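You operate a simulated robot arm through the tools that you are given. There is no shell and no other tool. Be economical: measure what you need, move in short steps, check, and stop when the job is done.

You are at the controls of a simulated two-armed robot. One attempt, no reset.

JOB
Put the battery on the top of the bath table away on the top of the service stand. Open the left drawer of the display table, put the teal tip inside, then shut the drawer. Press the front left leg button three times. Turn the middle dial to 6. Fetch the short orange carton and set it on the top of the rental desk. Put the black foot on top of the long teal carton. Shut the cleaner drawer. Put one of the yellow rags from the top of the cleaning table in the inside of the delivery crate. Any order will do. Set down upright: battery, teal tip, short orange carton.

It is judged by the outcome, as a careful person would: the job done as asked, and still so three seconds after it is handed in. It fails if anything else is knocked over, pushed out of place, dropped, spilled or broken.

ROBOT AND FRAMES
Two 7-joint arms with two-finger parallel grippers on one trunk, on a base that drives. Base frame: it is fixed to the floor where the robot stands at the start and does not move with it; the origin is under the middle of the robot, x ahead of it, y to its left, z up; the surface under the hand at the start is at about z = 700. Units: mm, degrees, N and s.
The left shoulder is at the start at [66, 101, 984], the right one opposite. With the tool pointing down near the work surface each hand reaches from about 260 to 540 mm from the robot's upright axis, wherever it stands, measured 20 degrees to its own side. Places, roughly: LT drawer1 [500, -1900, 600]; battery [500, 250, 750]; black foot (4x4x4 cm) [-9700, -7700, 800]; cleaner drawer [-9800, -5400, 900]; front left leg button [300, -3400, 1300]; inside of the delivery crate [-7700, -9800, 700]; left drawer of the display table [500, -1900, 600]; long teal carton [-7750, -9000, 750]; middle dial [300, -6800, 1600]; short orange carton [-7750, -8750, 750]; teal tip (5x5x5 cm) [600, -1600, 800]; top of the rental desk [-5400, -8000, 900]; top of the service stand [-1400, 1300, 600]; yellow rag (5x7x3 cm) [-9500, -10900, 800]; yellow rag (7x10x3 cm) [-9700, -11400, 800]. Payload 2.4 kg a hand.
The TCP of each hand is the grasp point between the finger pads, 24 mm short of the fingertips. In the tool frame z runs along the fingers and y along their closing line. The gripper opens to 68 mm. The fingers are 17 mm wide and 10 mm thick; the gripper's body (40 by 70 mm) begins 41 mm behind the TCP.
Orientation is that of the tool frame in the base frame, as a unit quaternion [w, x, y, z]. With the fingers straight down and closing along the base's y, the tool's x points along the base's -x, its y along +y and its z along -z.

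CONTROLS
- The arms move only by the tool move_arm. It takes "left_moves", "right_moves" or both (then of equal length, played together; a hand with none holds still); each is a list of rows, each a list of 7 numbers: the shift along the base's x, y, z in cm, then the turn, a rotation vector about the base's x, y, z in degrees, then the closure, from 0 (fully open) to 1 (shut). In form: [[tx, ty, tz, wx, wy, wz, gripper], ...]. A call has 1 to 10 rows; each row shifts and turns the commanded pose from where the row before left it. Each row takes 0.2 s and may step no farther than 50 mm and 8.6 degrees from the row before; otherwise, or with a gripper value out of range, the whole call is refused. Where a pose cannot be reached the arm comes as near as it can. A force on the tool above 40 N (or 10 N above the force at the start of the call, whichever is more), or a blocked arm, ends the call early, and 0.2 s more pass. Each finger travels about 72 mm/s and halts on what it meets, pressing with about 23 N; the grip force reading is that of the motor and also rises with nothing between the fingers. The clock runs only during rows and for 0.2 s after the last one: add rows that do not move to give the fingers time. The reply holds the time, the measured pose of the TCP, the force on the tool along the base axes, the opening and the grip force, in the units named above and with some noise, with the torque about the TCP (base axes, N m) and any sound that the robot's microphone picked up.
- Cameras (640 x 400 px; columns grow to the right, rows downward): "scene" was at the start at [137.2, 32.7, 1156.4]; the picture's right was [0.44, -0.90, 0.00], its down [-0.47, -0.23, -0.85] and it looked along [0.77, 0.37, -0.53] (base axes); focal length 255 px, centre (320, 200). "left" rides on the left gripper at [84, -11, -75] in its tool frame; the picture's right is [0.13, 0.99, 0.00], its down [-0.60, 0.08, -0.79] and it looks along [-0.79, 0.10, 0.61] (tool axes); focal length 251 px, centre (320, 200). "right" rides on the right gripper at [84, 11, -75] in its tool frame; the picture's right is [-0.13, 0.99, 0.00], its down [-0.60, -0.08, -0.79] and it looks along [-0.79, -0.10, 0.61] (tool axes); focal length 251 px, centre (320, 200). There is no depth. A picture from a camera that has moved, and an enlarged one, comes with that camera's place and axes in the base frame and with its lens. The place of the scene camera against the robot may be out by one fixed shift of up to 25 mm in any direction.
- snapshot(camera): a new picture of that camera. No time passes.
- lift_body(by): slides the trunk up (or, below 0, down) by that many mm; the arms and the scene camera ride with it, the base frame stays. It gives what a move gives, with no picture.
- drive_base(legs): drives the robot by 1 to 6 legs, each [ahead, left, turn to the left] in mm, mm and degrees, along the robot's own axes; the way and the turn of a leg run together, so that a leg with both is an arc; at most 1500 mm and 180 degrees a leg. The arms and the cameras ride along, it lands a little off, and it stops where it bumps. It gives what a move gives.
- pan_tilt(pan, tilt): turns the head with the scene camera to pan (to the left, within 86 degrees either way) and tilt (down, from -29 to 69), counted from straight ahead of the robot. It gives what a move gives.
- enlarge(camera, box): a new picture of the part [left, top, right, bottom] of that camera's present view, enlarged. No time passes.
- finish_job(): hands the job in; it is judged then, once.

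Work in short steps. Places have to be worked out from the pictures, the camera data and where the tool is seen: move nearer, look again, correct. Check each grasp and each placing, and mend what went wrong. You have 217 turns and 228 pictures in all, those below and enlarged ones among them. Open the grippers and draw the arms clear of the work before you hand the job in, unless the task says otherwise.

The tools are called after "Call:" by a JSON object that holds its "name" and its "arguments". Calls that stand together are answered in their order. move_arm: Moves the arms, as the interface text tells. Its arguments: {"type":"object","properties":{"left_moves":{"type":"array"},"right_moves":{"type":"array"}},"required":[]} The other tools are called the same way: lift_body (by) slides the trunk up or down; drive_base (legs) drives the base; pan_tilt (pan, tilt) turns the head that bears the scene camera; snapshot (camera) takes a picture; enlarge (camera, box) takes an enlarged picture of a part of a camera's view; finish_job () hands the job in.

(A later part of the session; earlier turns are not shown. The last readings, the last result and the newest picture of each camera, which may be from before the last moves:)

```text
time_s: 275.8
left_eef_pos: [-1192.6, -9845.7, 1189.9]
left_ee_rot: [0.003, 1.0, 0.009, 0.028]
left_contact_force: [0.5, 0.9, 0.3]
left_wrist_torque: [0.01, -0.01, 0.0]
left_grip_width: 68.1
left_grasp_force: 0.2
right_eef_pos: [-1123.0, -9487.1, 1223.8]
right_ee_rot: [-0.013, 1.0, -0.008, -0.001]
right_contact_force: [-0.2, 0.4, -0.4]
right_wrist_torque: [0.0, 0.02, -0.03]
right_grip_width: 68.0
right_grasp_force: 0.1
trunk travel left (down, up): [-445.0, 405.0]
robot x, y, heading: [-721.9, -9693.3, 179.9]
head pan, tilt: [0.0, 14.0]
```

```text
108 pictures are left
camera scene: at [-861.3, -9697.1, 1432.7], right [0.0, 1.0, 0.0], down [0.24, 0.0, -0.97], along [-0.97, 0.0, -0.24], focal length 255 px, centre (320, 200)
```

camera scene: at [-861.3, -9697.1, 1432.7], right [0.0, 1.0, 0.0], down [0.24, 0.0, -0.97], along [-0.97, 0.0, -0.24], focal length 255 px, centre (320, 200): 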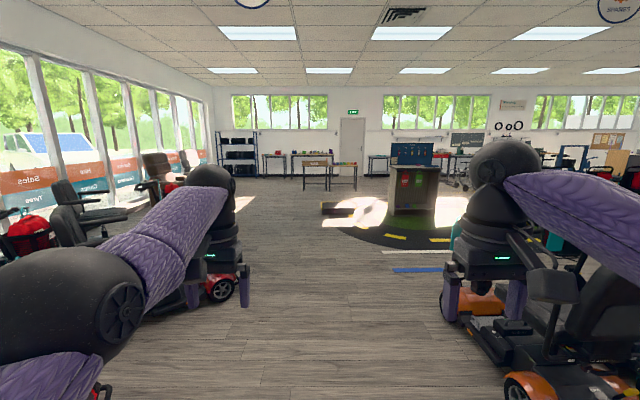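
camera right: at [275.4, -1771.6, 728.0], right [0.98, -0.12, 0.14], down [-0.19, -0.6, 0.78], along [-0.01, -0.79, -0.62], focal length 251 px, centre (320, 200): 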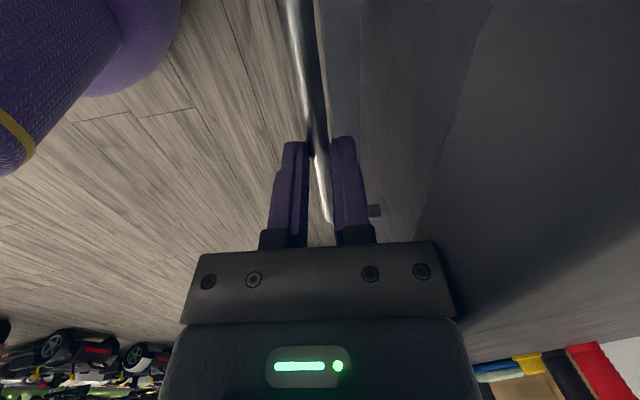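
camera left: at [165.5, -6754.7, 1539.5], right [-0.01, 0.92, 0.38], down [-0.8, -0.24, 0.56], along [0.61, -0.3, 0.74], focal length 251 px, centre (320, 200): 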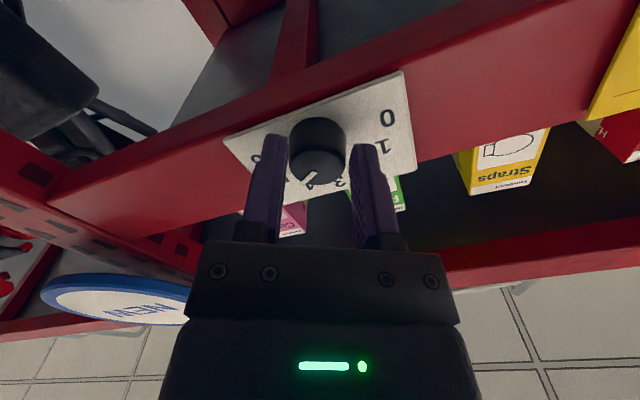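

Wide clear corridor; the rental desk is right-ahead (~[-5600,-7950]). Drive ahead 4100 and look.

Call:
{"name": "drive_base", "arguments": {"legs": [[1500, 0, 0], [1500, 0, 0], [1100, 0, 0]]}}

Call:
{"name": "pan_tilt", "arguments": {"pan": 0, "tilt": 18}}

Call:
{"name": "snapshot", "arguments": {"camera": "scene"}}

```text
time_s: 295.5
left_eef_pos: [-5298.8, -9800.0, 1189.2]
left_ee_rot: [0.003, 1.0, 0.005, 0.028]
left_contact_force: [-0.4, 0.0, -0.9]
left_wrist_torque: [-0.01, -0.01, 0.01]
left_grip_width: 68.2
left_grasp_force: 0.0
right_eef_pos: [-5228.5, -9441.1, 1223.4]
right_ee_rot: [-0.013, 1.0, -0.011, -0.002]
right_contact_force: [-0.7, -0.1, 0.1]
right_wrist_torque: [-0.01, 0.01, -0.03]
right_grip_width: 68.0
right_grasp_force: 0.1
trunk travel left (down, up): [-445.0, 405.0]
robot x, y, heading: [-4831.1, -9646.8, 179.4]
head pan, tilt: [0.0, 14.0]
```

```text
time_s: 296.2
left_eef_pos: [-5298.9, -9798.9, 1187.9]
left_ee_rot: [0.002, 1.0, 0.005, 0.027]
left_contact_force: [0.2, -0.5, -1.0]
left_wrist_torque: [-0.01, 0.04, 0.0]
left_grip_width: 68.2
left_grasp_force: 0.1
right_eef_pos: [-5227.5, -9440.6, 1223.3]
right_ee_rot: [-0.013, 1.0, -0.011, -0.001]
right_contact_force: [0.4, 0.3, 0.9]
right_wrist_torque: [0.0, -0.03, 0.01]
right_grip_width: 68.0
right_grasp_force: 0.1
trunk travel left (down, up): [-445.0, 405.0]
robot x, y, heading: [-4834.3, -9648.7, 179.6]
head pan, tilt: [0.0, 18.0]
```

```text
107 pictures are left
camera scene: at [-4966.4, -9653.8, 1426.2], right [0.01, 1.0, 0.0], down [0.31, 0.0, -0.95], along [-0.95, 0.01, -0.31], focal length 255 px, centre (320, 200)
```

scene: 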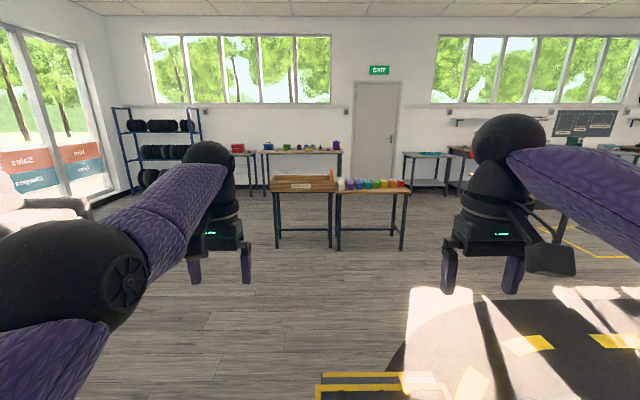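

The crate and carton tables are ahead at x≈-7500. Skirt the mat: strafe left 500, ahead 2150, strafe right 900, then look.

Call:
{"name": "drive_base", "arguments": {"legs": [[0, 450, 0], [1500, 0, 0.4], [550, 0, 0], [0, -1000, 0]]}}

Call:
{"name": "pan_tilt", "arguments": {"pan": 0, "tilt": 35}}

Call:
{"name": "snapshot", "arguments": {"camera": "scene"}}

```text
time_s: 313.3
left_eef_pos: [-7344.2, -9299.0, 1189.5]
left_ee_rot: [0.002, 0.999, 0.021, 0.028]
left_contact_force: [-0.3, 0.8, 0.3]
left_wrist_torque: [-0.01, 0.03, 0.02]
left_grip_width: 68.1
left_grasp_force: 0.0
right_eef_pos: [-7284.4, -8938.1, 1224.1]
right_ee_rot: [-0.013, 1.0, 0.004, -0.001]
right_contact_force: [-0.5, 0.0, -1.6]
right_wrist_torque: [-0.04, 0.04, 0.01]
right_grip_width: 68.1
right_grasp_force: 0.1
trunk travel left (down, up): [-445.0, 405.0]
robot x, y, heading: [-6880.2, -9136.3, -178.5]
head pan, tilt: [0.0, 18.0]
```

```text
time_s: 314.1
left_eef_pos: [-7343.4, -9298.6, 1189.8]
left_ee_rot: [0.002, 0.999, 0.022, 0.027]
left_contact_force: [-0.1, -0.1, -0.2]
left_wrist_torque: [-0.02, 0.05, -0.01]
left_grip_width: 67.9
left_grasp_force: 0.1
right_eef_pos: [-7283.5, -8938.0, 1224.2]
right_ee_rot: [-0.013, 1.0, 0.004, -0.002]
right_contact_force: [-0.4, 0.1, -0.6]
right_wrist_torque: [-0.03, -0.01, -0.06]
right_grip_width: 68.1
right_grasp_force: 0.1
trunk travel left (down, up): [-445.0, 405.0]
robot x, y, heading: [-6880.6, -9130.8, -178.6]
head pan, tilt: [0.0, 35.0]
```

```text
106 pictures are left
camera scene: at [-7011.2, -9141.6, 1399.2], right [-0.02, 1.0, 0.0], down [0.57, 0.01, -0.82], along [-0.82, -0.02, -0.57], focal length 255 px, centre (320, 200)
```

scene: 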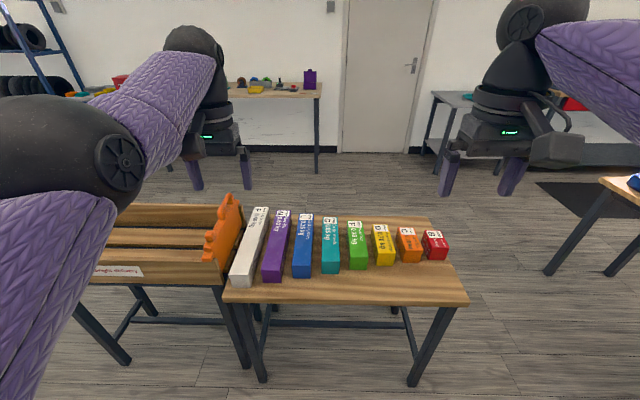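

Eight cartons of decreasing length; orange and teal among them. Zoom.

Call:
{"name": "enlarge", "arguments": {"camera": "scene", "box": [190, 180, 490, 310]}}

```text
2.13 times, centred on (340, 245) of scene
camera zoom: at [-7011.2, -9141.6, 1399.2], right [-0.02, 1.0, 0.0], down [0.57, 0.01, -0.82], along [-0.82, -0.02, -0.57], focal length 545 px, centre (277, 104)
```

zoom: 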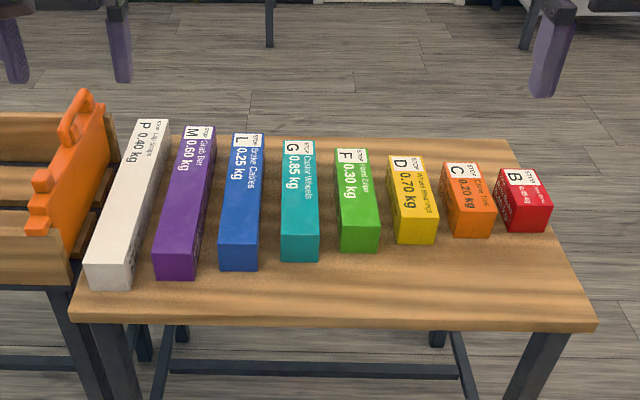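

Orange carton is ~60 mm wide (fits 68). Drive ahead 345, right 150, then lower the trunk 260 and look with the right hand camera.

Call:
{"name": "drive_base", "arguments": {"legs": [[0, -150, -1.4], [345, 0, 0]]}}

Call:
{"name": "lift_body", "arguments": {"by": -240}}

Call:
{"name": "pan_tilt", "arguments": {"pan": -8, "tilt": 45}}

Call:
{"name": "snapshot", "arguments": {"camera": "scene"}}

Call:
{"name": "snapshot", "arguments": {"camera": "right"}}

```text
time_s: 317.3
left_eef_pos: [-7683.5, -9141.4, 1189.2]
left_ee_rot: [0.002, 1.0, 0.013, 0.028]
left_contact_force: [-0.2, -0.1, 0.7]
left_wrist_torque: [0.02, -0.01, 0.01]
left_grip_width: 68.2
left_grasp_force: 0.1
right_eef_pos: [-7615.9, -8780.2, 1223.6]
right_ee_rot: [-0.012, 1.0, -0.003, -0.002]
right_contact_force: [0.4, -0.4, -0.3]
right_wrist_torque: [-0.01, 0.01, -0.01]
right_grip_width: 68.0
right_grasp_force: 0.1
trunk travel left (down, up): [-445.0, 405.0]
robot x, y, heading: [-7216.9, -8982.8, -179.8]
head pan, tilt: [0.0, 35.0]
```

```text
time_s: 319.8
left_eef_pos: [-7706.4, -9141.0, 893.2]
left_ee_rot: [0.002, 0.996, 0.013, 0.092]
left_contact_force: [0.0, 0.0, 0.1]
left_wrist_torque: [0.05, -0.01, 0.0]
left_grip_width: 67.9
left_grasp_force: 0.0
right_eef_pos: [-7614.7, -8780.1, 983.5]
right_ee_rot: [-0.013, 1.0, -0.005, -0.002]
right_contact_force: [0.1, 0.4, -0.3]
right_wrist_torque: [0.0, -0.02, -0.01]
right_grip_width: 68.1
right_grasp_force: 0.0
trunk travel left (down, up): [-205.0, 645.0]
robot x, y, heading: [-7218.0, -8984.4, -179.7]
head pan, tilt: [0.0, 35.0]
```

```text
time_s: 320.5
left_eef_pos: [-7706.2, -9141.1, 892.8]
left_ee_rot: [0.002, 0.996, 0.013, 0.093]
left_contact_force: [0.3, -0.1, -0.5]
left_wrist_torque: [0.02, 0.02, 0.0]
left_grip_width: 67.9
left_grasp_force: 0.1
right_eef_pos: [-7614.5, -8780.7, 984.1]
right_ee_rot: [-0.013, 1.0, -0.005, -0.001]
right_contact_force: [-0.4, 0.3, -0.8]
right_wrist_torque: [-0.01, 0.0, -0.02]
right_grip_width: 68.2
right_grasp_force: 0.0
trunk travel left (down, up): [-205.0, 645.0]
robot x, y, heading: [-7213.4, -8982.0, -179.9]
head pan, tilt: [-8.0, 45.0]
```

```text
104 pictures are left
camera scene: at [-7384.4, -8978.2, 1141.6], right [0.13, 0.99, 0.0], down [0.7, -0.09, -0.71], along [-0.7, 0.09, -0.71], focal length 255 px, centre (320, 200)
```

scene: 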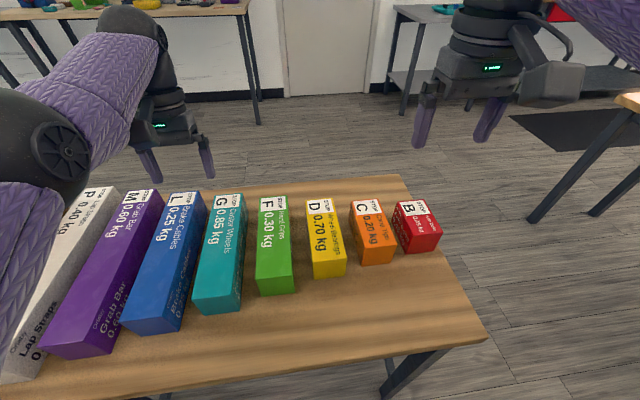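

```text
103 pictures are left
camera right: at [-7531.6, -8794.9, 1057.1], right [-0.14, -0.99, -0.03], down [-0.6, 0.06, 0.8], along [-0.79, 0.12, -0.6], focal length 251 px, centre (320, 200)
```

right: 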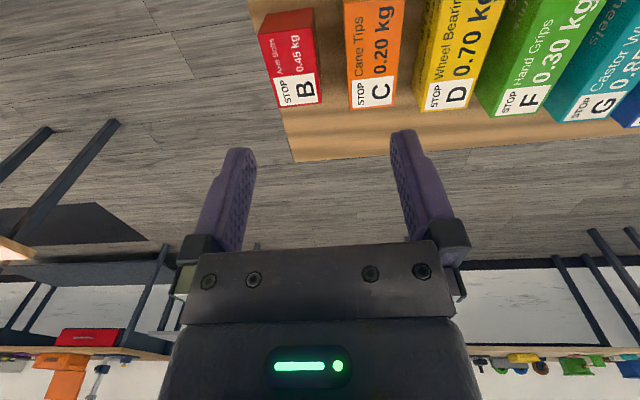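

Orange carton centre ≈[-7703,-8834], top ≈730. Move the right hand above it at z≈810 and check alignment.

Call:
{"name": "move_arm", "arguments": {"right_moves": [[-1.5, -0.9, -2, 0, 0, 0, 0], [-1.5, -0.9, -2, 0, 0, 0, 0], [-1.5, -0.9, -3, 0, 0, 0, 0], [-1.5, -0.9, -3, 0, 0, 0, 0], [-1.5, -0.9, -3, 0, 0, 0, 0], [-1.4, -0.8, -4, 0, 0, 0, 0], [0, 0, 0, 0, 0, 0, 0]]}}

Call:
{"name": "snapshot", "arguments": {"camera": "right"}}

```text
time_s: 322.1
left_eef_pos: [-7706.2, -9142.1, 892.6]
left_ee_rot: [0.003, 0.996, 0.013, 0.093]
left_contact_force: [0.2, -0.3, 0.1]
left_wrist_torque: [0.0, 0.0, -0.02]
left_grip_width: 68.3
left_grasp_force: 0.0
right_eef_pos: [-7703.4, -8835.7, 813.9]
right_ee_rot: [-0.013, 1.0, -0.004, -0.001]
right_contact_force: [-0.1, -0.8, -0.2]
right_wrist_torque: [0.0, 0.0, -0.05]
right_grip_width: 67.9
right_grasp_force: 0.0
trunk travel left (down, up): [-205.0, 645.0]
robot x, y, heading: [-7219.2, -8983.2, -180.0]
head pan, tilt: [-8.0, 45.0]
```

```text
102 pictures are left
camera right: at [-7618.7, -8849.8, 887.7], right [-0.14, -0.99, -0.03], down [-0.6, 0.06, 0.8], along [-0.79, 0.12, -0.6], focal length 251 px, centre (320, 200)
```

right: 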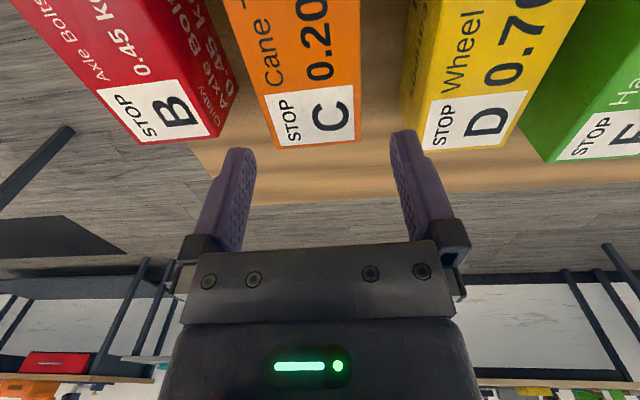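

Carton centre is ~7 mm toward +y. Correct and lower to z≈778.

Call:
{"name": "move_arm", "arguments": {"right_moves": [[0.5, 0.7, -1.6, 0, 0, 0, 0], [0, 0, -2, 0, 0, 0, 0], [0, 0, 0, 0, 0, 0, 0]]}}

Call:
{"name": "snapshot", "arguments": {"camera": "right"}}

Call:
{"name": "enlarge", "arguments": {"camera": "scene", "box": [280, 100, 480, 280]}}

```text
time_s: 322.9
left_eef_pos: [-7705.8, -9140.8, 892.3]
left_ee_rot: [0.003, 0.996, 0.013, 0.092]
left_contact_force: [-0.5, 0.3, -0.1]
left_wrist_torque: [0.01, 0.01, 0.03]
left_grip_width: 68.0
left_grasp_force: 0.0
right_eef_pos: [-7698.5, -8828.7, 777.9]
right_ee_rot: [-0.013, 1.0, -0.005, -0.001]
right_contact_force: [0.3, 0.4, -0.2]
right_wrist_torque: [0.03, 0.01, -0.03]
right_grip_width: 67.8
right_grasp_force: 0.1
trunk travel left (down, up): [-205.0, 645.0]
robot x, y, heading: [-7213.7, -8981.1, -179.8]
head pan, tilt: [-8.0, 45.0]
```

```text
101 pictures are left
camera right: at [-7614.4, -8842.4, 851.7], right [-0.14, -0.99, -0.03], down [-0.6, 0.06, 0.8], along [-0.79, 0.12, -0.6], focal length 251 px, centre (320, 200)
```

right: 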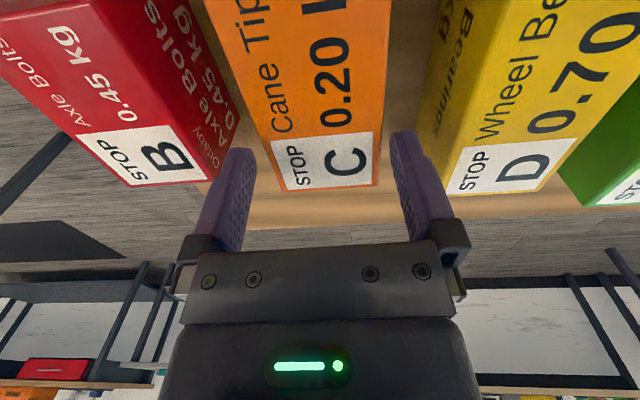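

```text
2.22 times, centred on (380, 190) of scene
camera zoom: at [-7384.5, -8978.2, 1141.5], right [0.13, 0.99, 0.0], down [0.7, -0.09, -0.71], along [-0.7, 0.09, -0.71], focal length 567 px, centre (187, 222)
```

zoom: 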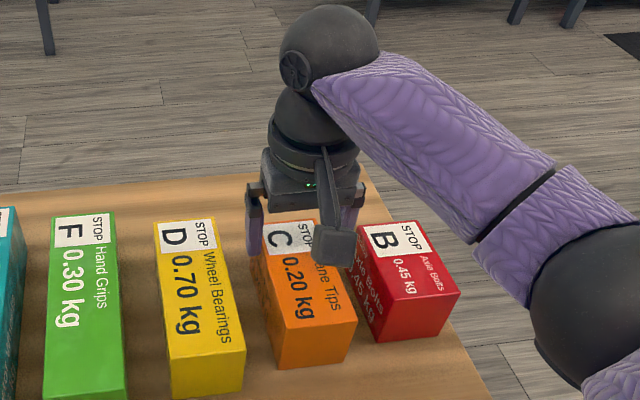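

Centred within ~1 mm. Descend slowly to z≈708.

Call:
{"name": "move_arm", "arguments": {"right_moves": [[0, 0.1, -1, 0, 0, 0, 0], [0, 0, -1, 0, 0, 0, 0], [0, 0, -1, 0, 0, 0, 0], [0, 0, -1.2, 0, 0, 0, 0], [0, 0, -1.3, 0, 0, 0, 0], [0, 0, -1.3, 0, 0, 0, 0], [0, 0, 0, 0, 0, 0, 0]]}}

Call:
{"name": "snapshot", "arguments": {"camera": "right"}}

```text
time_s: 324.6
left_eef_pos: [-7704.1, -9140.5, 893.5]
left_ee_rot: [0.003, 0.996, 0.012, 0.091]
left_contact_force: [0.5, -0.7, 0.2]
left_wrist_torque: [0.01, 0.01, -0.01]
left_grip_width: 67.8
left_grasp_force: 0.1
right_eef_pos: [-7699.3, -8826.8, 714.0]
right_ee_rot: [-0.011, 1.0, -0.003, -0.007]
right_contact_force: [11.1, 1.9, 23.4]
right_wrist_torque: [-0.86, -0.46, 0.54]
right_grip_width: 66.1
right_grasp_force: 0.1
trunk travel left (down, up): [-205.0, 645.0]
robot x, y, heading: [-7219.1, -8982.3, -179.5]
head pan, tilt: [-8.0, 45.0]
stopped in row 7 (right hand): the force on the tool passed its limit at 42 N (the readings are from after the stop); the commanded pose is now the measured one
```

```text
99 pictures are left
camera right: at [-7615.1, -8839.7, 787.6], right [-0.14, -0.99, -0.02], down [-0.59, 0.07, 0.8], along [-0.79, 0.12, -0.6], focal length 251 px, centre (320, 200)
```

right: 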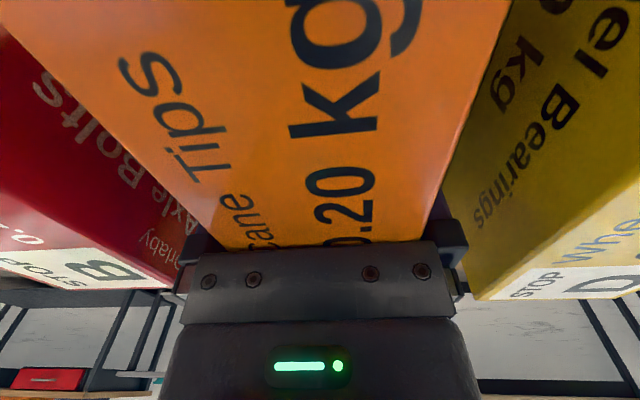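

Fingers are around the carton, palm on its top. Rise 3 mm and close.

Call:
{"name": "move_arm", "arguments": {"right_moves": [[0, 0, 0.4, 0, 0, 0, 0.1], [0, 0, 0, 0, 0, 0, 0.5], [0, 0, 0, 0, 0, 0, 1], [0, 0, 0, 0, 0, 0, 1]]}}

Call:
{"name": "move_arm", "arguments": {"right_moves": [[0, 0, 1, 0, 0, 0, 1], [0, 0, 2, 0, 0, 0, 1], [0, 0, 3, 0, 0, 0, 1], [0, 0, 3, 0, 0, 0, 1], [0, 0, 3, 0, 0, 0, 1], [0, 0, 0, 0, 0, 0, 1]]}}

Call:
{"name": "snapshot", "arguments": {"camera": "scene"}}

```text
time_s: 325.6
left_eef_pos: [-7706.0, -9140.8, 892.1]
left_ee_rot: [0.002, 0.996, 0.013, 0.092]
left_contact_force: [0.7, -0.3, 0.6]
left_wrist_torque: [0.0, 0.01, 0.02]
left_grip_width: 67.9
left_grasp_force: 0.0
right_eef_pos: [-7701.9, -8825.5, 716.5]
right_ee_rot: [-0.011, 1.0, -0.005, -0.005]
right_contact_force: [-0.2, -0.1, -0.4]
right_wrist_torque: [0.0, 0.04, 0.01]
right_grip_width: 59.7
right_grasp_force: 23.1
trunk travel left (down, up): [-205.0, 645.0]
robot x, y, heading: [-7219.0, -8979.5, -179.8]
head pan, tilt: [-8.0, 45.0]
```

```text
time_s: 327.0
left_eef_pos: [-7705.2, -9140.6, 894.1]
left_ee_rot: [0.003, 0.996, 0.013, 0.093]
left_contact_force: [-1.1, 0.1, 0.4]
left_wrist_torque: [-0.02, -0.02, -0.01]
left_grip_width: 68.0
left_grasp_force: 0.0
right_eef_pos: [-7703.2, -8826.7, 837.5]
right_ee_rot: [-0.012, 1.0, -0.004, -0.005]
right_contact_force: [-1.1, -0.1, -1.6]
right_wrist_torque: [-0.02, 0.07, 0.04]
right_grip_width: 59.8
right_grasp_force: 23.5
trunk travel left (down, up): [-205.0, 645.0]
robot x, y, heading: [-7214.5, -8981.2, -179.6]
head pan, tilt: [-8.0, 45.0]
```

```text
98 pictures are left
camera scene: at [-7384.5, -8978.1, 1141.5], right [0.13, 0.99, 0.0], down [0.7, -0.09, -0.71], along [-0.7, 0.09, -0.71], focal length 255 px, centre (320, 200)
```

scene: 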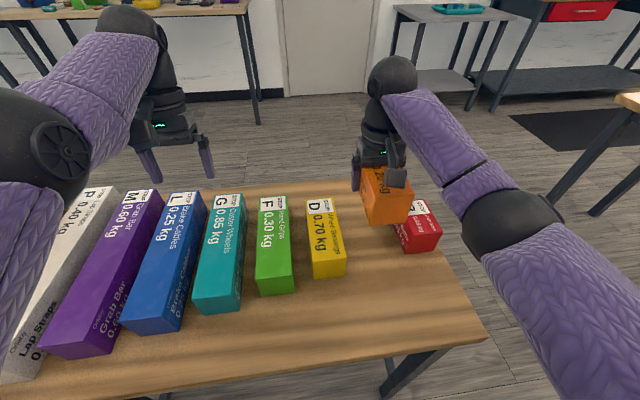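

Carton lifted cleanly. Retract it, back off 400, raise the trunk 150 and turn toward the rental desk (right turn ~150°... via heading 60).

Call:
{"name": "move_arm", "arguments": {"right_moves": [[2, 0, 2, 0, 0, 0, 1], [2, 0, 2, 0, 0, 0, 1], [2, 0, 2, 0, 0, 0, 1], [2, 0, 0, 0, 0, 0, 1]], "left_moves": [[2, 0, 2, 0, 0, 0, 0], [2, 0, 2, 0, 0, 0, 0], [2, 0, 2, 0, 0, 0, 0], [2, 0, 2, 0, 0, 0, 0]]}}

Call:
{"name": "drive_base", "arguments": {"legs": [[-450, 0, 0], [0, 0, -120]]}}

Call:
{"name": "lift_body", "arguments": {"by": 150}}

Call:
{"name": "pan_tilt", "arguments": {"pan": -30, "tilt": 22}}

Call:
{"name": "snapshot", "arguments": {"camera": "scene"}}

```text
time_s: 327.6
left_eef_pos: [-7700.3, -9141.7, 928.8]
left_ee_rot: [0.003, 0.996, 0.013, 0.085]
left_contact_force: [-8.5, 1.4, -11.9]
left_wrist_torque: [-0.25, 0.19, 0.25]
left_grip_width: 67.7
left_grasp_force: 0.0
left hand out of reach, approached as far as the arm can: row 1, 2
right_eef_pos: [-7669.1, -8826.2, 870.1]
right_ee_rot: [-0.012, 1.0, -0.003, -0.005]
right_contact_force: [-0.5, 0.1, -2.7]
right_wrist_torque: [0.01, 0.06, 0.01]
right_grip_width: 59.9
right_grasp_force: 23.3
trunk travel left (down, up): [-205.0, 645.0]
robot x, y, heading: [-7214.5, -8982.1, -179.6]
head pan, tilt: [-8.0, 45.0]
stopped in row 2 (left hand): the force on the tool passed its limit at 62 N (the readings are from after the stop); the commanded pose is now the measured one
```

```text
time_s: 335.3
left_eef_pos: [-6650.7, -8483.4, 930.4]
left_ee_rot: [-0.077, -0.498, 0.863, -0.04]
left_contact_force: [17.9, 17.7, -22.9]
left_wrist_torque: [0.1, 0.85, 0.69]
left_grip_width: 68.1
left_grasp_force: 0.0
right_eef_pos: [-6400.1, -8676.5, 871.3]
right_ee_rot: [0.01, -0.485, 0.875, -0.007]
right_contact_force: [-0.3, 0.5, -1.4]
right_wrist_torque: [0.06, -0.03, -0.02]
right_grip_width: 59.7
right_grasp_force: 23.7
trunk travel left (down, up): [-205.0, 645.0]
robot x, y, heading: [-6770.8, -8977.9, 58.7]
head pan, tilt: [-8.0, 45.0]
```

```text
time_s: 335.7
left_eef_pos: [-6650.2, -8481.3, 934.2]
left_ee_rot: [-0.069, -0.497, 0.864, -0.036]
left_contact_force: [5.3, 5.7, -10.2]
left_wrist_torque: [0.33, 0.09, 0.23]
left_grip_width: 68.0
left_grasp_force: 0.2
right_eef_pos: [-6398.8, -8676.6, 876.3]
right_ee_rot: [0.011, -0.484, 0.875, -0.006]
right_contact_force: [-0.2, -0.6, -2.6]
right_wrist_torque: [0.03, -0.03, 0.01]
right_grip_width: 59.8
right_grasp_force: 23.1
trunk travel left (down, up): [-209.0, 640.0]
robot x, y, heading: [-6767.2, -8976.5, 58.8]
head pan, tilt: [-8.0, 45.0]
stopped: the force on the tool passed its limit at 64 N (the readings are from after the stop); the commanded pose is now the measured one
```

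```text
time_s: 336.6
left_eef_pos: [-6650.2, -8481.7, 933.1]
left_ee_rot: [-0.071, -0.498, 0.864, -0.036]
left_contact_force: [12.2, 14.2, -17.7]
left_wrist_torque: [0.13, 0.49, 0.45]
left_grip_width: 68.2
left_grasp_force: 0.1
right_eef_pos: [-6400.3, -8676.7, 876.1]
right_ee_rot: [0.011, -0.484, 0.875, -0.008]
right_contact_force: [-0.8, -0.7, -2.3]
right_wrist_torque: [0.03, -0.04, 0.0]
right_grip_width: 60.0
right_grasp_force: 23.0
trunk travel left (down, up): [-209.0, 640.0]
robot x, y, heading: [-6769.4, -8976.9, 58.5]
head pan, tilt: [-30.0, 22.0]
```

```text
97 pictures are left
camera scene: at [-6667.1, -8881.7, 1181.0], right [0.48, -0.88, 0.0], down [-0.33, -0.18, -0.93], along [0.81, 0.45, -0.38], focal length 255 px, centre (320, 200)
```

scene: 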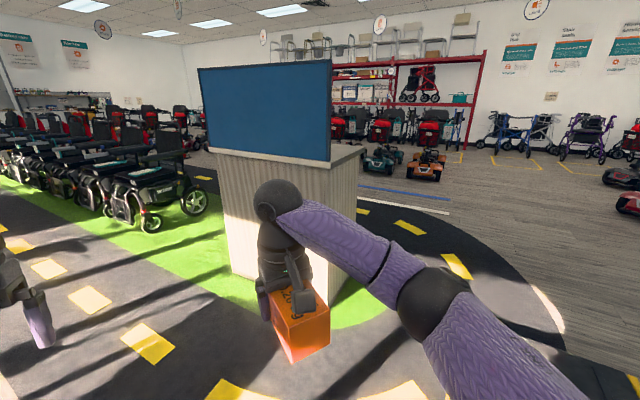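

Desk spans x≈-5640…-5220, y≈-8440…-7570, with a board on its west edge, so I go to its east side. First free the left arm (forward/down, then yaw while rising).

Call:
{"name": "move_arm", "arguments": {"left_moves": [[1, 1.6, -2, 0, 0, 0, 0], [0, 0, 0, 0, 0, 8.5, 0], [0, 0, 1, 0, 0, 8.5, 0], [0, 0, 1, 0, 0, 8.5, 0], [0, 0, 1, 0, 0, 8.5, 0], [0, 0, 2, 0, 0, 8.5, 0], [0, 0, 2, 0, 0, 8.5, 0], [0, 0, 2, 0, 0, 8.5, 0], [0, 0, 2, 0, 0, 8.5, 0], [0, 0, 2, 0, 0, 8.5, 0]]}}

Call:
{"name": "move_arm", "arguments": {"left_moves": [[0, 0, 3, 0, 0, 0, 0], [-1, -1.6, 3, 0, 0, 0, 0], [-1, -1.6, 3, 0, 0, 0, 0], [-1, -1.6, 2, 0, 0, 0, 0], [-1, -1.6, 0, 0, 0, 0, 0], [-1, -1.6, 0, 0, 0, 0, 0], [-1, -1.6, 0, 0, 0, 0, 0]]}}

```text
time_s: 336.8
left_eef_pos: [-6648.1, -8480.9, 930.8]
left_ee_rot: [-0.067, -0.503, 0.861, -0.034]
left_contact_force: [2.3, 1.1, -5.7]
left_wrist_torque: [0.26, -0.06, 0.08]
left_grip_width: 68.0
left_grasp_force: 0.0
left hand out of reach, approached as far as the arm can: row 1
right_eef_pos: [-6399.7, -8676.3, 875.7]
right_ee_rot: [0.011, -0.484, 0.875, -0.007]
right_contact_force: [-0.1, 0.7, -1.1]
right_wrist_torque: [0.04, -0.03, 0.0]
right_grip_width: 59.9
right_grasp_force: 23.6
trunk travel left (down, up): [-209.0, 640.0]
robot x, y, heading: [-6767.6, -8984.7, 58.8]
head pan, tilt: [-30.0, 22.0]
stopped in row 1 (left hand): the force on the tool passed its limit at 81 N (the readings are from after the stop); the commanded pose is now the measured one
```

```text
time_s: 337.3
left_eef_pos: [-6649.0, -8481.0, 939.0]
left_ee_rot: [-0.063, -0.508, 0.858, -0.033]
left_contact_force: [3.5, 4.6, -8.2]
left_wrist_torque: [0.28, 0.01, 0.13]
left_grip_width: 68.2
left_grasp_force: 0.1
left hand out of reach, approached as far as the arm can: row 1, 2
right_eef_pos: [-6400.7, -8676.9, 875.8]
right_ee_rot: [0.01, -0.484, 0.875, -0.006]
right_contact_force: [-0.8, 0.1, -2.0]
right_wrist_torque: [0.06, -0.05, 0.02]
right_grip_width: 60.1
right_grasp_force: 22.5
trunk travel left (down, up): [-209.0, 640.0]
robot x, y, heading: [-6772.5, -8980.8, 58.6]
head pan, tilt: [-30.0, 22.0]
stopped in row 2 (left hand): the force on the tool passed its limit at 49 N (the readings are from after the stop); the commanded pose is now the measured one
```

Relieve the wrist by tilting the left fingers forward (robot frame), then yaw and rise.

Call:
{"name": "move_arm", "arguments": {"left_moves": [[0, 0, 0, 6.8, -4.2, 0, 0], [0, 0, 0, 6.8, -4.2, 0, 0], [0, 0, 0, 6.8, -4.2, 0, 0], [0, 0, 0, 6.8, -4.2, 0, 0]]}}

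```text
time_s: 338.3
left_eef_pos: [-6603.1, -8408.3, 963.9]
left_ee_rot: [0.181, -0.498, 0.843, 0.094]
left_contact_force: [-0.6, 0.4, -0.2]
left_wrist_torque: [-0.02, -0.05, -0.02]
left_grip_width: 68.1
left_grasp_force: 0.1
left hand out of reach, approached as far as the arm can: row 1, 2, 3, 4
right_eef_pos: [-6400.7, -8677.2, 876.7]
right_ee_rot: [0.011, -0.484, 0.875, -0.007]
right_contact_force: [0.3, -0.5, -2.4]
right_wrist_torque: [0.01, -0.06, 0.0]
right_grip_width: 60.0
right_grasp_force: 23.4
trunk travel left (down, up): [-209.0, 640.0]
robot x, y, heading: [-6772.7, -8980.2, 58.9]
head pan, tilt: [-30.0, 22.0]
```

Force-free now but extended. Rise with yaw, then pull back at height.

Call:
{"name": "move_arm", "arguments": {"left_moves": [[0, 0, 3, 0, 0, 8.5, 0], [0, 0, 3, 0, 0, 8.5, 0], [0, 0, 3, 0, 0, 8.5, 0], [-0.5, -0.8, 3, 0, 0, 8.5, 0], [-1, -1.7, 3, 0, 0, 8.5, 0], [-1, -1.7, 3, 0, 0, 8.5, 0], [-1, -1.7, 3, 0, 0, 8.5, 0], [-1, -1.7, 3, 0, 0, 8.5, 0], [-1, -1.7, 2, 0, 0, 0, 0], [-1, -1.7, 2, 0, 0, 0, 0]]}}

```text
time_s: 340.5
left_eef_pos: [-6703.6, -8547.8, 1185.8]
left_ee_rot: [-0.125, 0.869, -0.45, -0.166]
left_contact_force: [0.9, -1.5, 0.2]
left_wrist_torque: [0.02, 0.0, -0.01]
left_grip_width: 68.0
left_grasp_force: 0.0
left hand out of reach, approached as far as the arm can: row 1, 2, 3, 4, 5, 6, 7, 8
right_eef_pos: [-6402.2, -8676.7, 876.0]
right_ee_rot: [0.011, -0.484, 0.875, -0.007]
right_contact_force: [0.1, -0.4, -2.9]
right_wrist_torque: [0.05, -0.03, 0.02]
right_grip_width: 59.9
right_grasp_force: 23.0
trunk travel left (down, up): [-209.0, 640.0]
robot x, y, heading: [-6767.2, -8980.5, 58.7]
head pan, tilt: [-30.0, 22.0]
```

Left arm is free again. Raise trunk 150, turn to heading 180, and go around the south end of the desk to its east side.

Call:
{"name": "lift_body", "arguments": {"by": 150}}

Call:
{"name": "drive_base", "arguments": {"legs": [[0, 0, 121.3], [0, 220, 0], [-1500, 0, 0], [-400, 0, 0]]}}

Call:
{"name": "pan_tilt", "arguments": {"pan": -50, "tilt": 20}}

Call:
{"name": "snapshot", "arguments": {"camera": "scene"}}

```text
time_s: 342.2
left_eef_pos: [-6726.0, -8583.4, 1368.7]
left_ee_rot: [-0.171, 0.866, -0.442, -0.161]
left_contact_force: [0.1, -0.2, 0.5]
left_wrist_torque: [0.02, 0.0, 0.01]
left_grip_width: 68.2
left_grasp_force: 0.0
right_eef_pos: [-6400.2, -8677.5, 1026.8]
right_ee_rot: [0.011, -0.484, 0.875, -0.007]
right_contact_force: [-0.3, 0.1, -1.4]
right_wrist_torque: [0.05, -0.03, -0.01]
right_grip_width: 60.0
right_grasp_force: 22.6
trunk travel left (down, up): [-359.0, 490.0]
robot x, y, heading: [-6771.2, -8981.2, 58.8]
head pan, tilt: [-30.0, 22.0]
```

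```text
time_s: 352.3
left_eef_pos: [-6546.2, -9359.7, 1370.4]
left_ee_rot: [0.063, 0.796, 0.556, -0.228]
left_contact_force: [0.6, -0.6, 0.1]
left_wrist_torque: [0.01, 0.02, 0.0]
left_grip_width: 68.0
left_grasp_force: 0.1
right_eef_pos: [-6651.7, -9036.9, 1025.0]
right_ee_rot: [-0.011, 1.0, 0.017, -0.006]
right_contact_force: [-0.6, 0.5, -2.4]
right_wrist_torque: [-0.02, 0.04, 0.02]
right_grip_width: 59.8
right_grasp_force: 23.0
trunk travel left (down, up): [-359.0, 490.0]
robot x, y, heading: [-6197.1, -9175.4, -177.2]
head pan, tilt: [-30.0, 22.0]
stopped in leg 3: the robot was blocked; the commanded pose is now the measured one
```

```text
time_s: 353.1
left_eef_pos: [-6545.0, -9358.9, 1369.6]
left_ee_rot: [0.062, 0.796, 0.558, -0.228]
left_contact_force: [0.2, 0.3, -0.2]
left_wrist_torque: [0.02, 0.0, 0.02]
left_grip_width: 68.1
left_grasp_force: 0.0
right_eef_pos: [-6651.7, -9037.1, 1026.2]
right_ee_rot: [-0.012, 1.0, 0.016, -0.007]
right_contact_force: [-0.3, 0.9, -1.2]
right_wrist_torque: [0.05, 0.06, 0.0]
right_grip_width: 60.2
right_grasp_force: 22.6
trunk travel left (down, up): [-359.0, 490.0]
robot x, y, heading: [-6190.7, -9173.2, -177.1]
head pan, tilt: [-50.0, 20.0]
```

```text
96 pictures are left
camera scene: at [-6310.7, -9113.0, 1336.4], right [0.73, 0.68, 0.0], down [0.23, -0.25, -0.94], along [-0.64, 0.69, -0.34], focal length 255 px, centre (320, 200)
```

scene: 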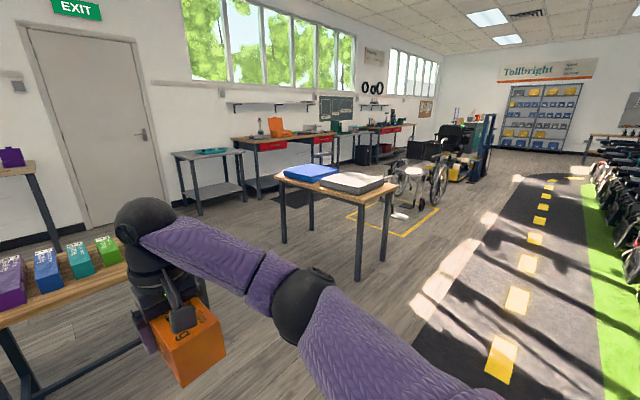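

Blocked by a low object behind. Move ahead 250, strafe right 350, turn to heading 90 and look at the floor between it and the desk.

Call:
{"name": "drive_base", "arguments": {"legs": [[250, 0, 0], [0, -350, 0], [0, 0, -93]]}}

Call:
{"name": "pan_tilt", "arguments": {"pan": -70, "tilt": 30}}

Call:
{"name": "snapshot", "arguments": {"camera": "scene"}}

```text
time_s: 360.6
left_eef_pos: [-6642.0, -8488.2, 1370.2]
left_ee_rot: [-0.117, 0.956, -0.172, -0.205]
left_contact_force: [-0.1, 0.2, 0.1]
left_wrist_torque: [0.03, 0.0, 0.02]
left_grip_width: 67.7
left_grasp_force: 0.2
right_eef_pos: [-6318.8, -8386.2, 1026.8]
right_ee_rot: [-0.013, 0.716, -0.698, 0.004]
right_contact_force: [-0.7, -0.3, -1.4]
right_wrist_torque: [0.04, 0.01, 0.02]
right_grip_width: 60.0
right_grasp_force: 23.2
trunk travel left (down, up): [-359.0, 490.0]
robot x, y, heading: [-6454.1, -8840.6, 92.5]
head pan, tilt: [-50.0, 20.0]
```

```text
time_s: 361.5
left_eef_pos: [-6643.0, -8488.3, 1370.3]
left_ee_rot: [-0.118, 0.956, -0.173, -0.205]
left_contact_force: [0.4, 0.5, 0.5]
left_wrist_torque: [0.02, -0.01, 0.03]
left_grip_width: 68.0
left_grasp_force: 0.0
right_eef_pos: [-6318.0, -8386.8, 1026.5]
right_ee_rot: [-0.012, 0.716, -0.698, 0.003]
right_contact_force: [-0.3, -0.1, -1.7]
right_wrist_torque: [0.07, 0.03, 0.0]
right_grip_width: 59.9
right_grasp_force: 22.8
trunk travel left (down, up): [-359.0, 490.0]
robot x, y, heading: [-6459.2, -8843.8, 92.0]
head pan, tilt: [-70.0, 30.0]
```

```text
95 pictures are left
camera scene: at [-6392.4, -8776.3, 1320.4], right [0.38, -0.93, 0.0], down [-0.46, -0.19, -0.87], along [0.8, 0.33, -0.5], focal length 255 px, centre (320, 200)
```

scene: 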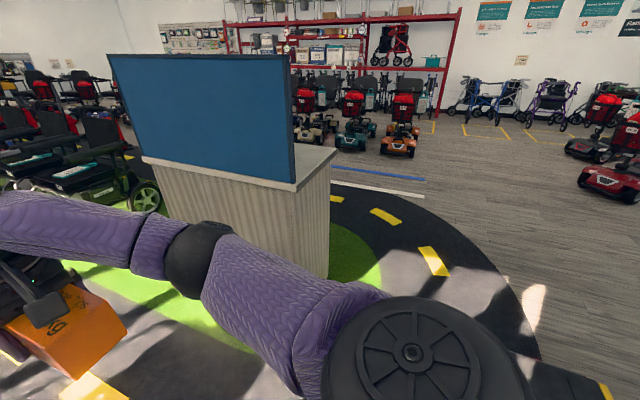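

Floor is clear north of y≈-9350. Back 150, strafe right 920 to x≈-5540, facing the desk's south end.

Call:
{"name": "drive_base", "arguments": {"legs": [[-150, 0, -2], [0, -920, 0]]}}

Call:
{"name": "pan_tilt", "arguments": {"pan": -10, "tilt": 30}}

Call:
{"name": "snapshot", "arguments": {"camera": "scene"}}

```text
time_s: 364.8
left_eef_pos: [-6396.3, -8611.6, 1369.1]
left_ee_rot: [-0.106, 0.965, -0.118, -0.211]
left_contact_force: [0.6, 1.1, 0.0]
left_wrist_torque: [-0.05, 0.02, 0.05]
left_grip_width: 68.2
left_grasp_force: 0.1
right_eef_pos: [-6085.8, -8473.2, 1026.0]
right_ee_rot: [-0.012, 0.754, -0.657, 0.003]
right_contact_force: [1.2, -0.4, -3.2]
right_wrist_torque: [0.08, 0.08, 0.0]
right_grip_width: 60.0
right_grasp_force: 23.0
trunk travel left (down, up): [-359.0, 490.0]
robot x, y, heading: [-6178.0, -8946.5, 98.7]
head pan, tilt: [-70.0, 30.0]
stopped in leg 2: the robot was blocked; the commanded pose is now the measured one
```

```text
time_s: 366.1
left_eef_pos: [-6396.2, -8612.6, 1369.9]
left_ee_rot: [-0.106, 0.964, -0.121, -0.211]
left_contact_force: [-0.8, 0.6, -0.9]
left_wrist_torque: [-0.04, -0.01, 0.04]
left_grip_width: 67.9
left_grasp_force: 0.1
right_eef_pos: [-6084.6, -8475.0, 1025.4]
right_ee_rot: [-0.013, 0.753, -0.658, 0.002]
right_contact_force: [0.3, -0.2, -1.1]
right_wrist_torque: [0.04, 0.03, -0.02]
right_grip_width: 60.1
right_grasp_force: 23.0
trunk travel left (down, up): [-359.0, 490.0]
robot x, y, heading: [-6179.0, -8943.9, 98.5]
head pan, tilt: [-10.0, 30.0]
```

```text
94 pictures are left
camera scene: at [-6194.0, -8822.3, 1320.3], right [1.0, -0.03, 0.0], down [-0.01, -0.5, -0.87], along [0.02, 0.87, -0.5], focal length 255 px, centre (320, 200)
```

scene: 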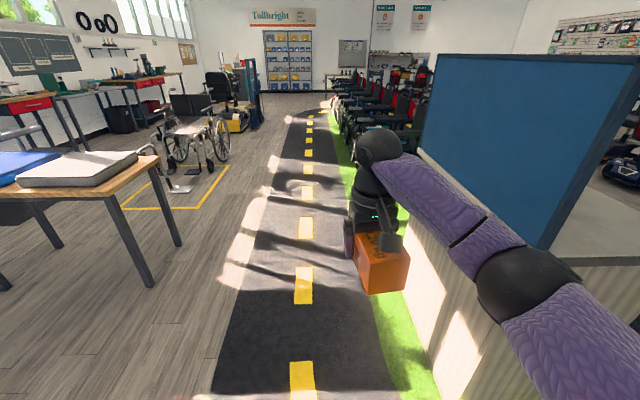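

Blocked again near x≈-5900 by something low. Look down to the right.

Call:
{"name": "pan_tilt", "arguments": {"pan": -86, "tilt": 62}}

Call:
{"name": "snapshot", "arguments": {"camera": "scene"}}

```text
time_s: 367.5
left_eef_pos: [-6395.7, -8613.4, 1370.3]
left_ee_rot: [-0.107, 0.964, -0.12, -0.212]
left_contact_force: [0.6, -0.2, -0.1]
left_wrist_torque: [0.0, -0.02, 0.01]
left_grip_width: 67.8
left_grasp_force: 0.1
right_eef_pos: [-6085.0, -8475.9, 1026.7]
right_ee_rot: [-0.013, 0.752, -0.659, 0.003]
right_contact_force: [-0.1, 0.4, -2.8]
right_wrist_torque: [0.1, 0.01, -0.02]
right_grip_width: 60.1
right_grasp_force: 22.9
trunk travel left (down, up): [-359.0, 490.0]
robot x, y, heading: [-6174.0, -8945.6, 98.3]
head pan, tilt: [-85.9, 62.0]
```

```text
93 pictures are left
camera scene: at [-6133.7, -8898.8, 1276.0], right [0.22, -0.98, 0.0], down [-0.86, -0.19, -0.47], along [0.46, 0.1, -0.88], focal length 255 px, centre (320, 200)
```

scene: 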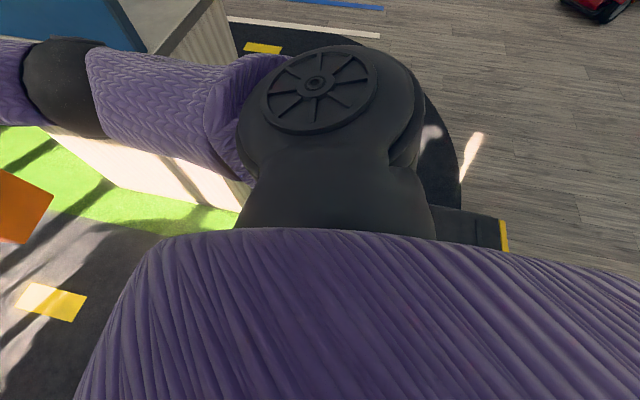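

I'll take the known-clear southern loop: west 500, heading 180, south to y≈-10100, back east to x≈-4700.

Call:
{"name": "drive_base", "arguments": {"legs": [[0, 500, 0], [0, 0, 82], [0, 1150, 0], [-1500, 0, 0], [-450, 0, 0]]}}

```text
time_s: 368.2
left_eef_pos: [-6396.0, -8614.1, 1370.4]
left_ee_rot: [-0.106, 0.964, -0.121, -0.211]
left_contact_force: [0.4, -0.4, -0.2]
left_wrist_torque: [-0.01, 0.02, 0.02]
left_grip_width: 68.1
left_grasp_force: 0.1
right_eef_pos: [-6084.3, -8476.1, 1026.8]
right_ee_rot: [-0.012, 0.752, -0.659, 0.004]
right_contact_force: [-0.6, -0.3, -3.0]
right_wrist_torque: [0.04, -0.02, 0.0]
right_grip_width: 59.8
right_grasp_force: 23.1
trunk travel left (down, up): [-359.0, 490.0]
robot x, y, heading: [-6176.1, -8943.6, 98.7]
head pan, tilt: [-85.9, 62.0]
stopped in leg 1: the robot was blocked; the commanded pose is now the measured one
```

Blocked this way too. Try a small rearward then forward nudge to learn which direction is free.

Call:
{"name": "drive_base", "arguments": {"legs": [[100, 0, 0]]}}

Call:
{"name": "pan_tilt", "arguments": {"pan": 60, "tilt": 62}}

Call:
{"name": "snapshot", "arguments": {"camera": "scene"}}

```text
time_s: 369.4
left_eef_pos: [-6410.7, -8514.0, 1370.8]
left_ee_rot: [-0.106, 0.964, -0.12, -0.212]
left_contact_force: [-0.1, 0.0, 0.0]
left_wrist_torque: [0.01, 0.01, 0.03]
left_grip_width: 68.1
left_grasp_force: 0.0
right_eef_pos: [-6100.0, -8377.5, 1027.0]
right_ee_rot: [-0.012, 0.753, -0.658, 0.003]
right_contact_force: [-0.4, 1.1, -2.6]
right_wrist_torque: [0.03, 0.01, 0.01]
right_grip_width: 59.9
right_grasp_force: 23.5
trunk travel left (down, up): [-359.0, 490.0]
robot x, y, heading: [-6191.2, -8845.9, 98.5]
head pan, tilt: [-85.9, 62.0]
```

```text
time_s: 371.6
left_eef_pos: [-6410.8, -8515.2, 1370.7]
left_ee_rot: [-0.107, 0.964, -0.121, -0.211]
left_contact_force: [-0.6, 0.0, -0.4]
left_wrist_torque: [0.01, 0.01, 0.01]
left_grip_width: 67.8
left_grasp_force: 0.0
right_eef_pos: [-6099.1, -8376.3, 1025.7]
right_ee_rot: [-0.012, 0.752, -0.659, 0.003]
right_contact_force: [-1.2, -0.4, -2.3]
right_wrist_torque: [0.02, 0.01, 0.0]
right_grip_width: 60.0
right_grasp_force: 22.9
trunk travel left (down, up): [-359.0, 490.0]
robot x, y, heading: [-6191.6, -8843.0, 98.7]
head pan, tilt: [60.0, 62.0]
```

```text
92 pictures are left
camera scene: at [-6271.3, -8790.9, 1276.0], right [0.37, 0.93, 0.0], down [0.82, -0.32, -0.47], along [-0.44, 0.17, -0.88], focal length 255 px, centre (320, 200)
```

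scene: 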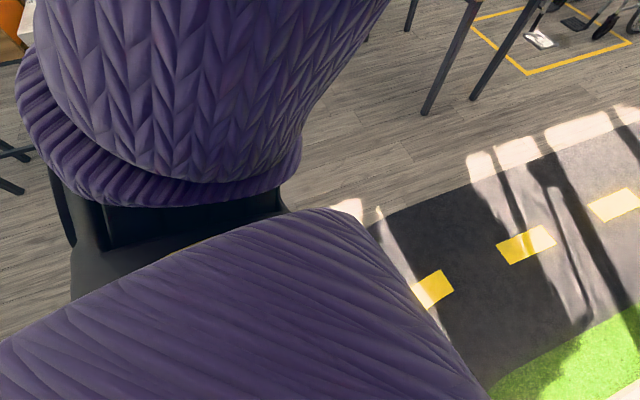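

Forward is free; the obstacle is only behind (north edge y≈-9250). Square up to heading 90, retract the carton, and strafe right along y≈-8780.

Call:
{"name": "move_arm", "arguments": {"right_moves": [[0.3, -2, 0.5, 0, 0, 0, 1], [0.3, -2, 0.5, 0, 0, 0, 1], [0.3, -2, 0.5, 0, 0, 0, 1], [0.3, -2, 0.5, 0, 0, 0, 1], [0.3, -2, 0.5, 0, 0, 0, 1], [0.3, -2, 0.5, 0, 0, 0, 1]]}}

Call:
{"name": "drive_base", "arguments": {"legs": [[50, 0, -8.5], [0, -620, 0]]}}

Call:
{"name": "pan_tilt", "arguments": {"pan": -15, "tilt": 30}}

Call:
{"name": "snapshot", "arguments": {"camera": "scene"}}

```text
time_s: 373.1
left_eef_pos: [-6410.4, -8515.8, 1370.7]
left_ee_rot: [-0.107, 0.964, -0.12, -0.212]
left_contact_force: [-0.2, 0.1, 0.6]
left_wrist_torque: [-0.03, -0.02, -0.03]
left_grip_width: 68.0
left_grasp_force: 0.1
right_eef_pos: [-6080.7, -8496.8, 1058.0]
right_ee_rot: [-0.013, 0.752, -0.659, 0.003]
right_contact_force: [-0.3, 0.4, -2.1]
right_wrist_torque: [0.06, 0.02, -0.01]
right_grip_width: 59.8
right_grasp_force: 23.4
trunk travel left (down, up): [-359.0, 490.0]
robot x, y, heading: [-6187.7, -8843.2, 98.6]
head pan, tilt: [60.0, 62.0]
```

```text
time_s: 375.7
left_eef_pos: [-6093.9, -8414.5, 1370.2]
left_ee_rot: [-0.127, 0.947, -0.218, -0.2]
left_contact_force: [-0.8, -0.8, 0.4]
left_wrist_torque: [0.03, -0.02, -0.02]
left_grip_width: 67.9
left_grasp_force: 0.0
right_eef_pos: [-5768.5, -8462.4, 1057.3]
right_ee_rot: [0.012, -0.681, 0.733, -0.005]
right_contact_force: [-1.2, 0.0, -1.5]
right_wrist_torque: [0.08, -0.02, 0.0]
right_grip_width: 60.0
right_grasp_force: 22.9
trunk travel left (down, up): [-359.0, 490.0]
robot x, y, heading: [-5945.0, -8778.4, 86.5]
head pan, tilt: [60.0, 62.0]
stopped in leg 2: the robot was blocked; the commanded pose is now the measured one
```

```text
time_s: 377.2
left_eef_pos: [-6094.2, -8414.0, 1370.4]
left_ee_rot: [-0.128, 0.946, -0.218, -0.2]
left_contact_force: [0.2, -0.4, 0.8]
left_wrist_torque: [-0.01, 0.02, -0.01]
left_grip_width: 67.9
left_grasp_force: 0.1
right_eef_pos: [-5768.0, -8463.1, 1056.4]
right_ee_rot: [0.013, -0.681, 0.732, -0.005]
right_contact_force: [0.0, 0.5, -1.4]
right_wrist_torque: [0.08, 0.01, 0.0]
right_grip_width: 60.0
right_grasp_force: 23.0
trunk travel left (down, up): [-359.0, 490.0]
robot x, y, heading: [-5945.2, -8780.6, 86.9]
head pan, tilt: [-15.0, 30.0]
```

```text
91 pictures are left
camera scene: at [-5930.4, -8665.0, 1320.3], right [0.95, -0.31, 0.0], down [-0.16, -0.48, -0.87], along [0.27, 0.82, -0.5], focal length 255 px, centre (320, 200)
```

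scene: 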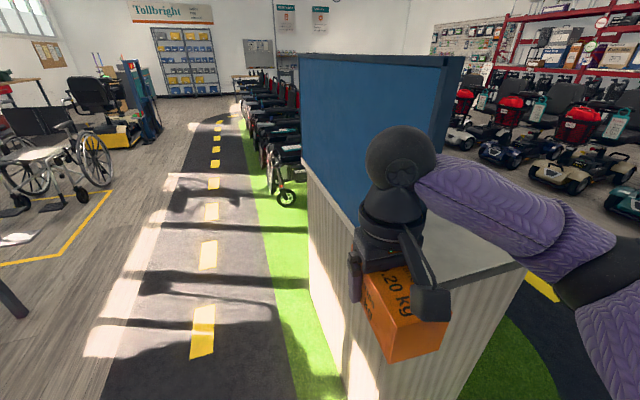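

Still blocked rearward by the low ramp. Take the southern loop: west 600, heading 180, south, east, then north on the desk's east side.

Call:
{"name": "drive_base", "arguments": {"legs": [[0, 600, 0], [0, 0, 93], [0, 1330, 0], [-1500, 0, 0], [-350, 0, 0]]}}

Call:
{"name": "pan_tilt", "arguments": {"pan": -60, "tilt": 25}}

Call:
{"name": "snapshot", "arguments": {"camera": "scene"}}

```text
time_s: 399.7
left_eef_pos: [-5078.9, -10278.0, 1371.1]
left_ee_rot: [0.057, 0.81, 0.537, -0.23]
left_contact_force: [-0.5, -0.4, -0.3]
left_wrist_torque: [0.01, -0.02, 0.02]
left_grip_width: 68.2
left_grasp_force: 0.1
right_eef_pos: [-5048.5, -9950.4, 1057.4]
right_ee_rot: [-0.012, 1.0, -0.009, -0.005]
right_contact_force: [-0.1, -0.2, -1.7]
right_wrist_torque: [0.04, 0.07, 0.01]
right_grip_width: 59.9
right_grasp_force: 23.7
trunk travel left (down, up): [-359.0, 490.0]
robot x, y, heading: [-4716.1, -10111.1, 180.0]
head pan, tilt: [-15.0, 30.0]
```

```text
time_s: 400.8
left_eef_pos: [-5080.5, -10279.0, 1370.0]
left_ee_rot: [0.057, 0.81, 0.537, -0.229]
left_contact_force: [-0.2, 0.5, -0.4]
left_wrist_torque: [-0.04, 0.01, 0.04]
left_grip_width: 68.1
left_grasp_force: 0.0
right_eef_pos: [-5049.5, -9950.7, 1057.0]
right_ee_rot: [-0.012, 1.0, -0.009, -0.006]
right_contact_force: [-0.3, -0.1, -2.0]
right_wrist_torque: [0.01, 0.09, -0.05]
right_grip_width: 59.6
right_grasp_force: 23.0
trunk travel left (down, up): [-359.0, 490.0]
robot x, y, heading: [-4722.3, -10110.1, 180.0]
head pan, tilt: [-60.0, 25.0]
```

```text
90 pictures are left
camera scene: at [-4820.1, -10036.3, 1328.3], right [0.87, 0.5, 0.0], down [0.21, -0.37, -0.91], along [-0.45, 0.78, -0.42], focal length 255 px, centre (320, 200)
```

scene: 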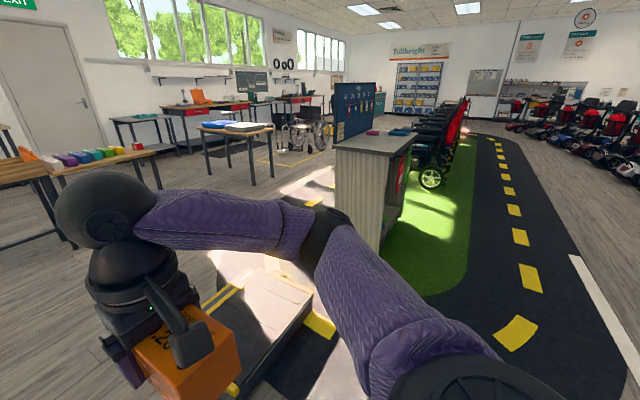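

East side is clear. Strafe right 1800 to y≈-8310 and look at the desk top.

Call:
{"name": "drive_base", "arguments": {"legs": [[0, -1500, 0], [0, -300, 0]]}}

Call:
{"name": "pan_tilt", "arguments": {"pan": -10, "tilt": 32}}

Call:
{"name": "snapshot", "arguments": {"camera": "scene"}}

```text
time_s: 409.9
left_eef_pos: [-5067.9, -8474.1, 1371.2]
left_ee_rot: [0.056, 0.811, 0.535, -0.23]
left_contact_force: [-0.1, 0.1, 0.4]
left_wrist_torque: [0.01, 0.02, 0.02]
left_grip_width: 68.0
left_grasp_force: 0.1
right_eef_pos: [-5033.5, -8147.1, 1057.8]
right_ee_rot: [-0.011, 1.0, -0.013, -0.005]
right_contact_force: [0.7, 0.5, -2.5]
right_wrist_torque: [-0.05, 0.09, -0.01]
right_grip_width: 59.7
right_grasp_force: 22.6
trunk travel left (down, up): [-359.0, 490.0]
robot x, y, heading: [-4707.2, -8309.8, 179.4]
head pan, tilt: [-60.0, 25.0]
```

```text
time_s: 411.0
left_eef_pos: [-5070.0, -8476.2, 1370.9]
left_ee_rot: [0.055, 0.812, 0.534, -0.23]
left_contact_force: [0.6, 0.2, -0.3]
left_wrist_torque: [-0.02, 0.0, 0.0]
left_grip_width: 68.0
left_grasp_force: 0.0
right_eef_pos: [-5035.3, -8148.6, 1056.6]
right_ee_rot: [-0.012, 1.0, -0.013, -0.005]
right_contact_force: [0.2, 0.4, -1.5]
right_wrist_torque: [0.03, 0.04, -0.01]
right_grip_width: 60.0
right_grasp_force: 22.8
trunk travel left (down, up): [-359.0, 490.0]
robot x, y, heading: [-4708.4, -8312.1, 179.5]
head pan, tilt: [-10.0, 32.0]
```

```text
89 pictures are left
camera scene: at [-4849.5, -8299.9, 1317.2], right [0.18, 0.98, 0.0], down [0.52, -0.1, -0.85], along [-0.83, 0.15, -0.53], focal length 255 px, centre (320, 200)
```

scene: 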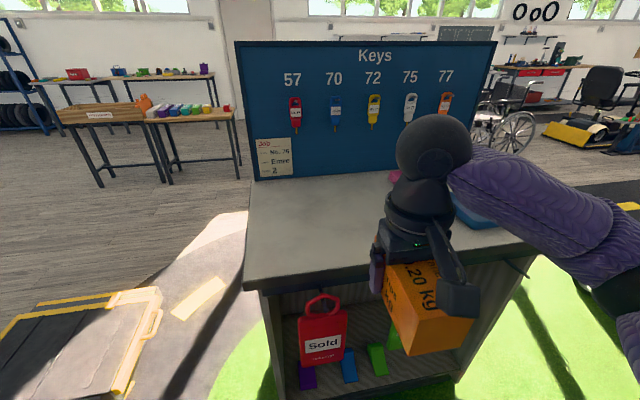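

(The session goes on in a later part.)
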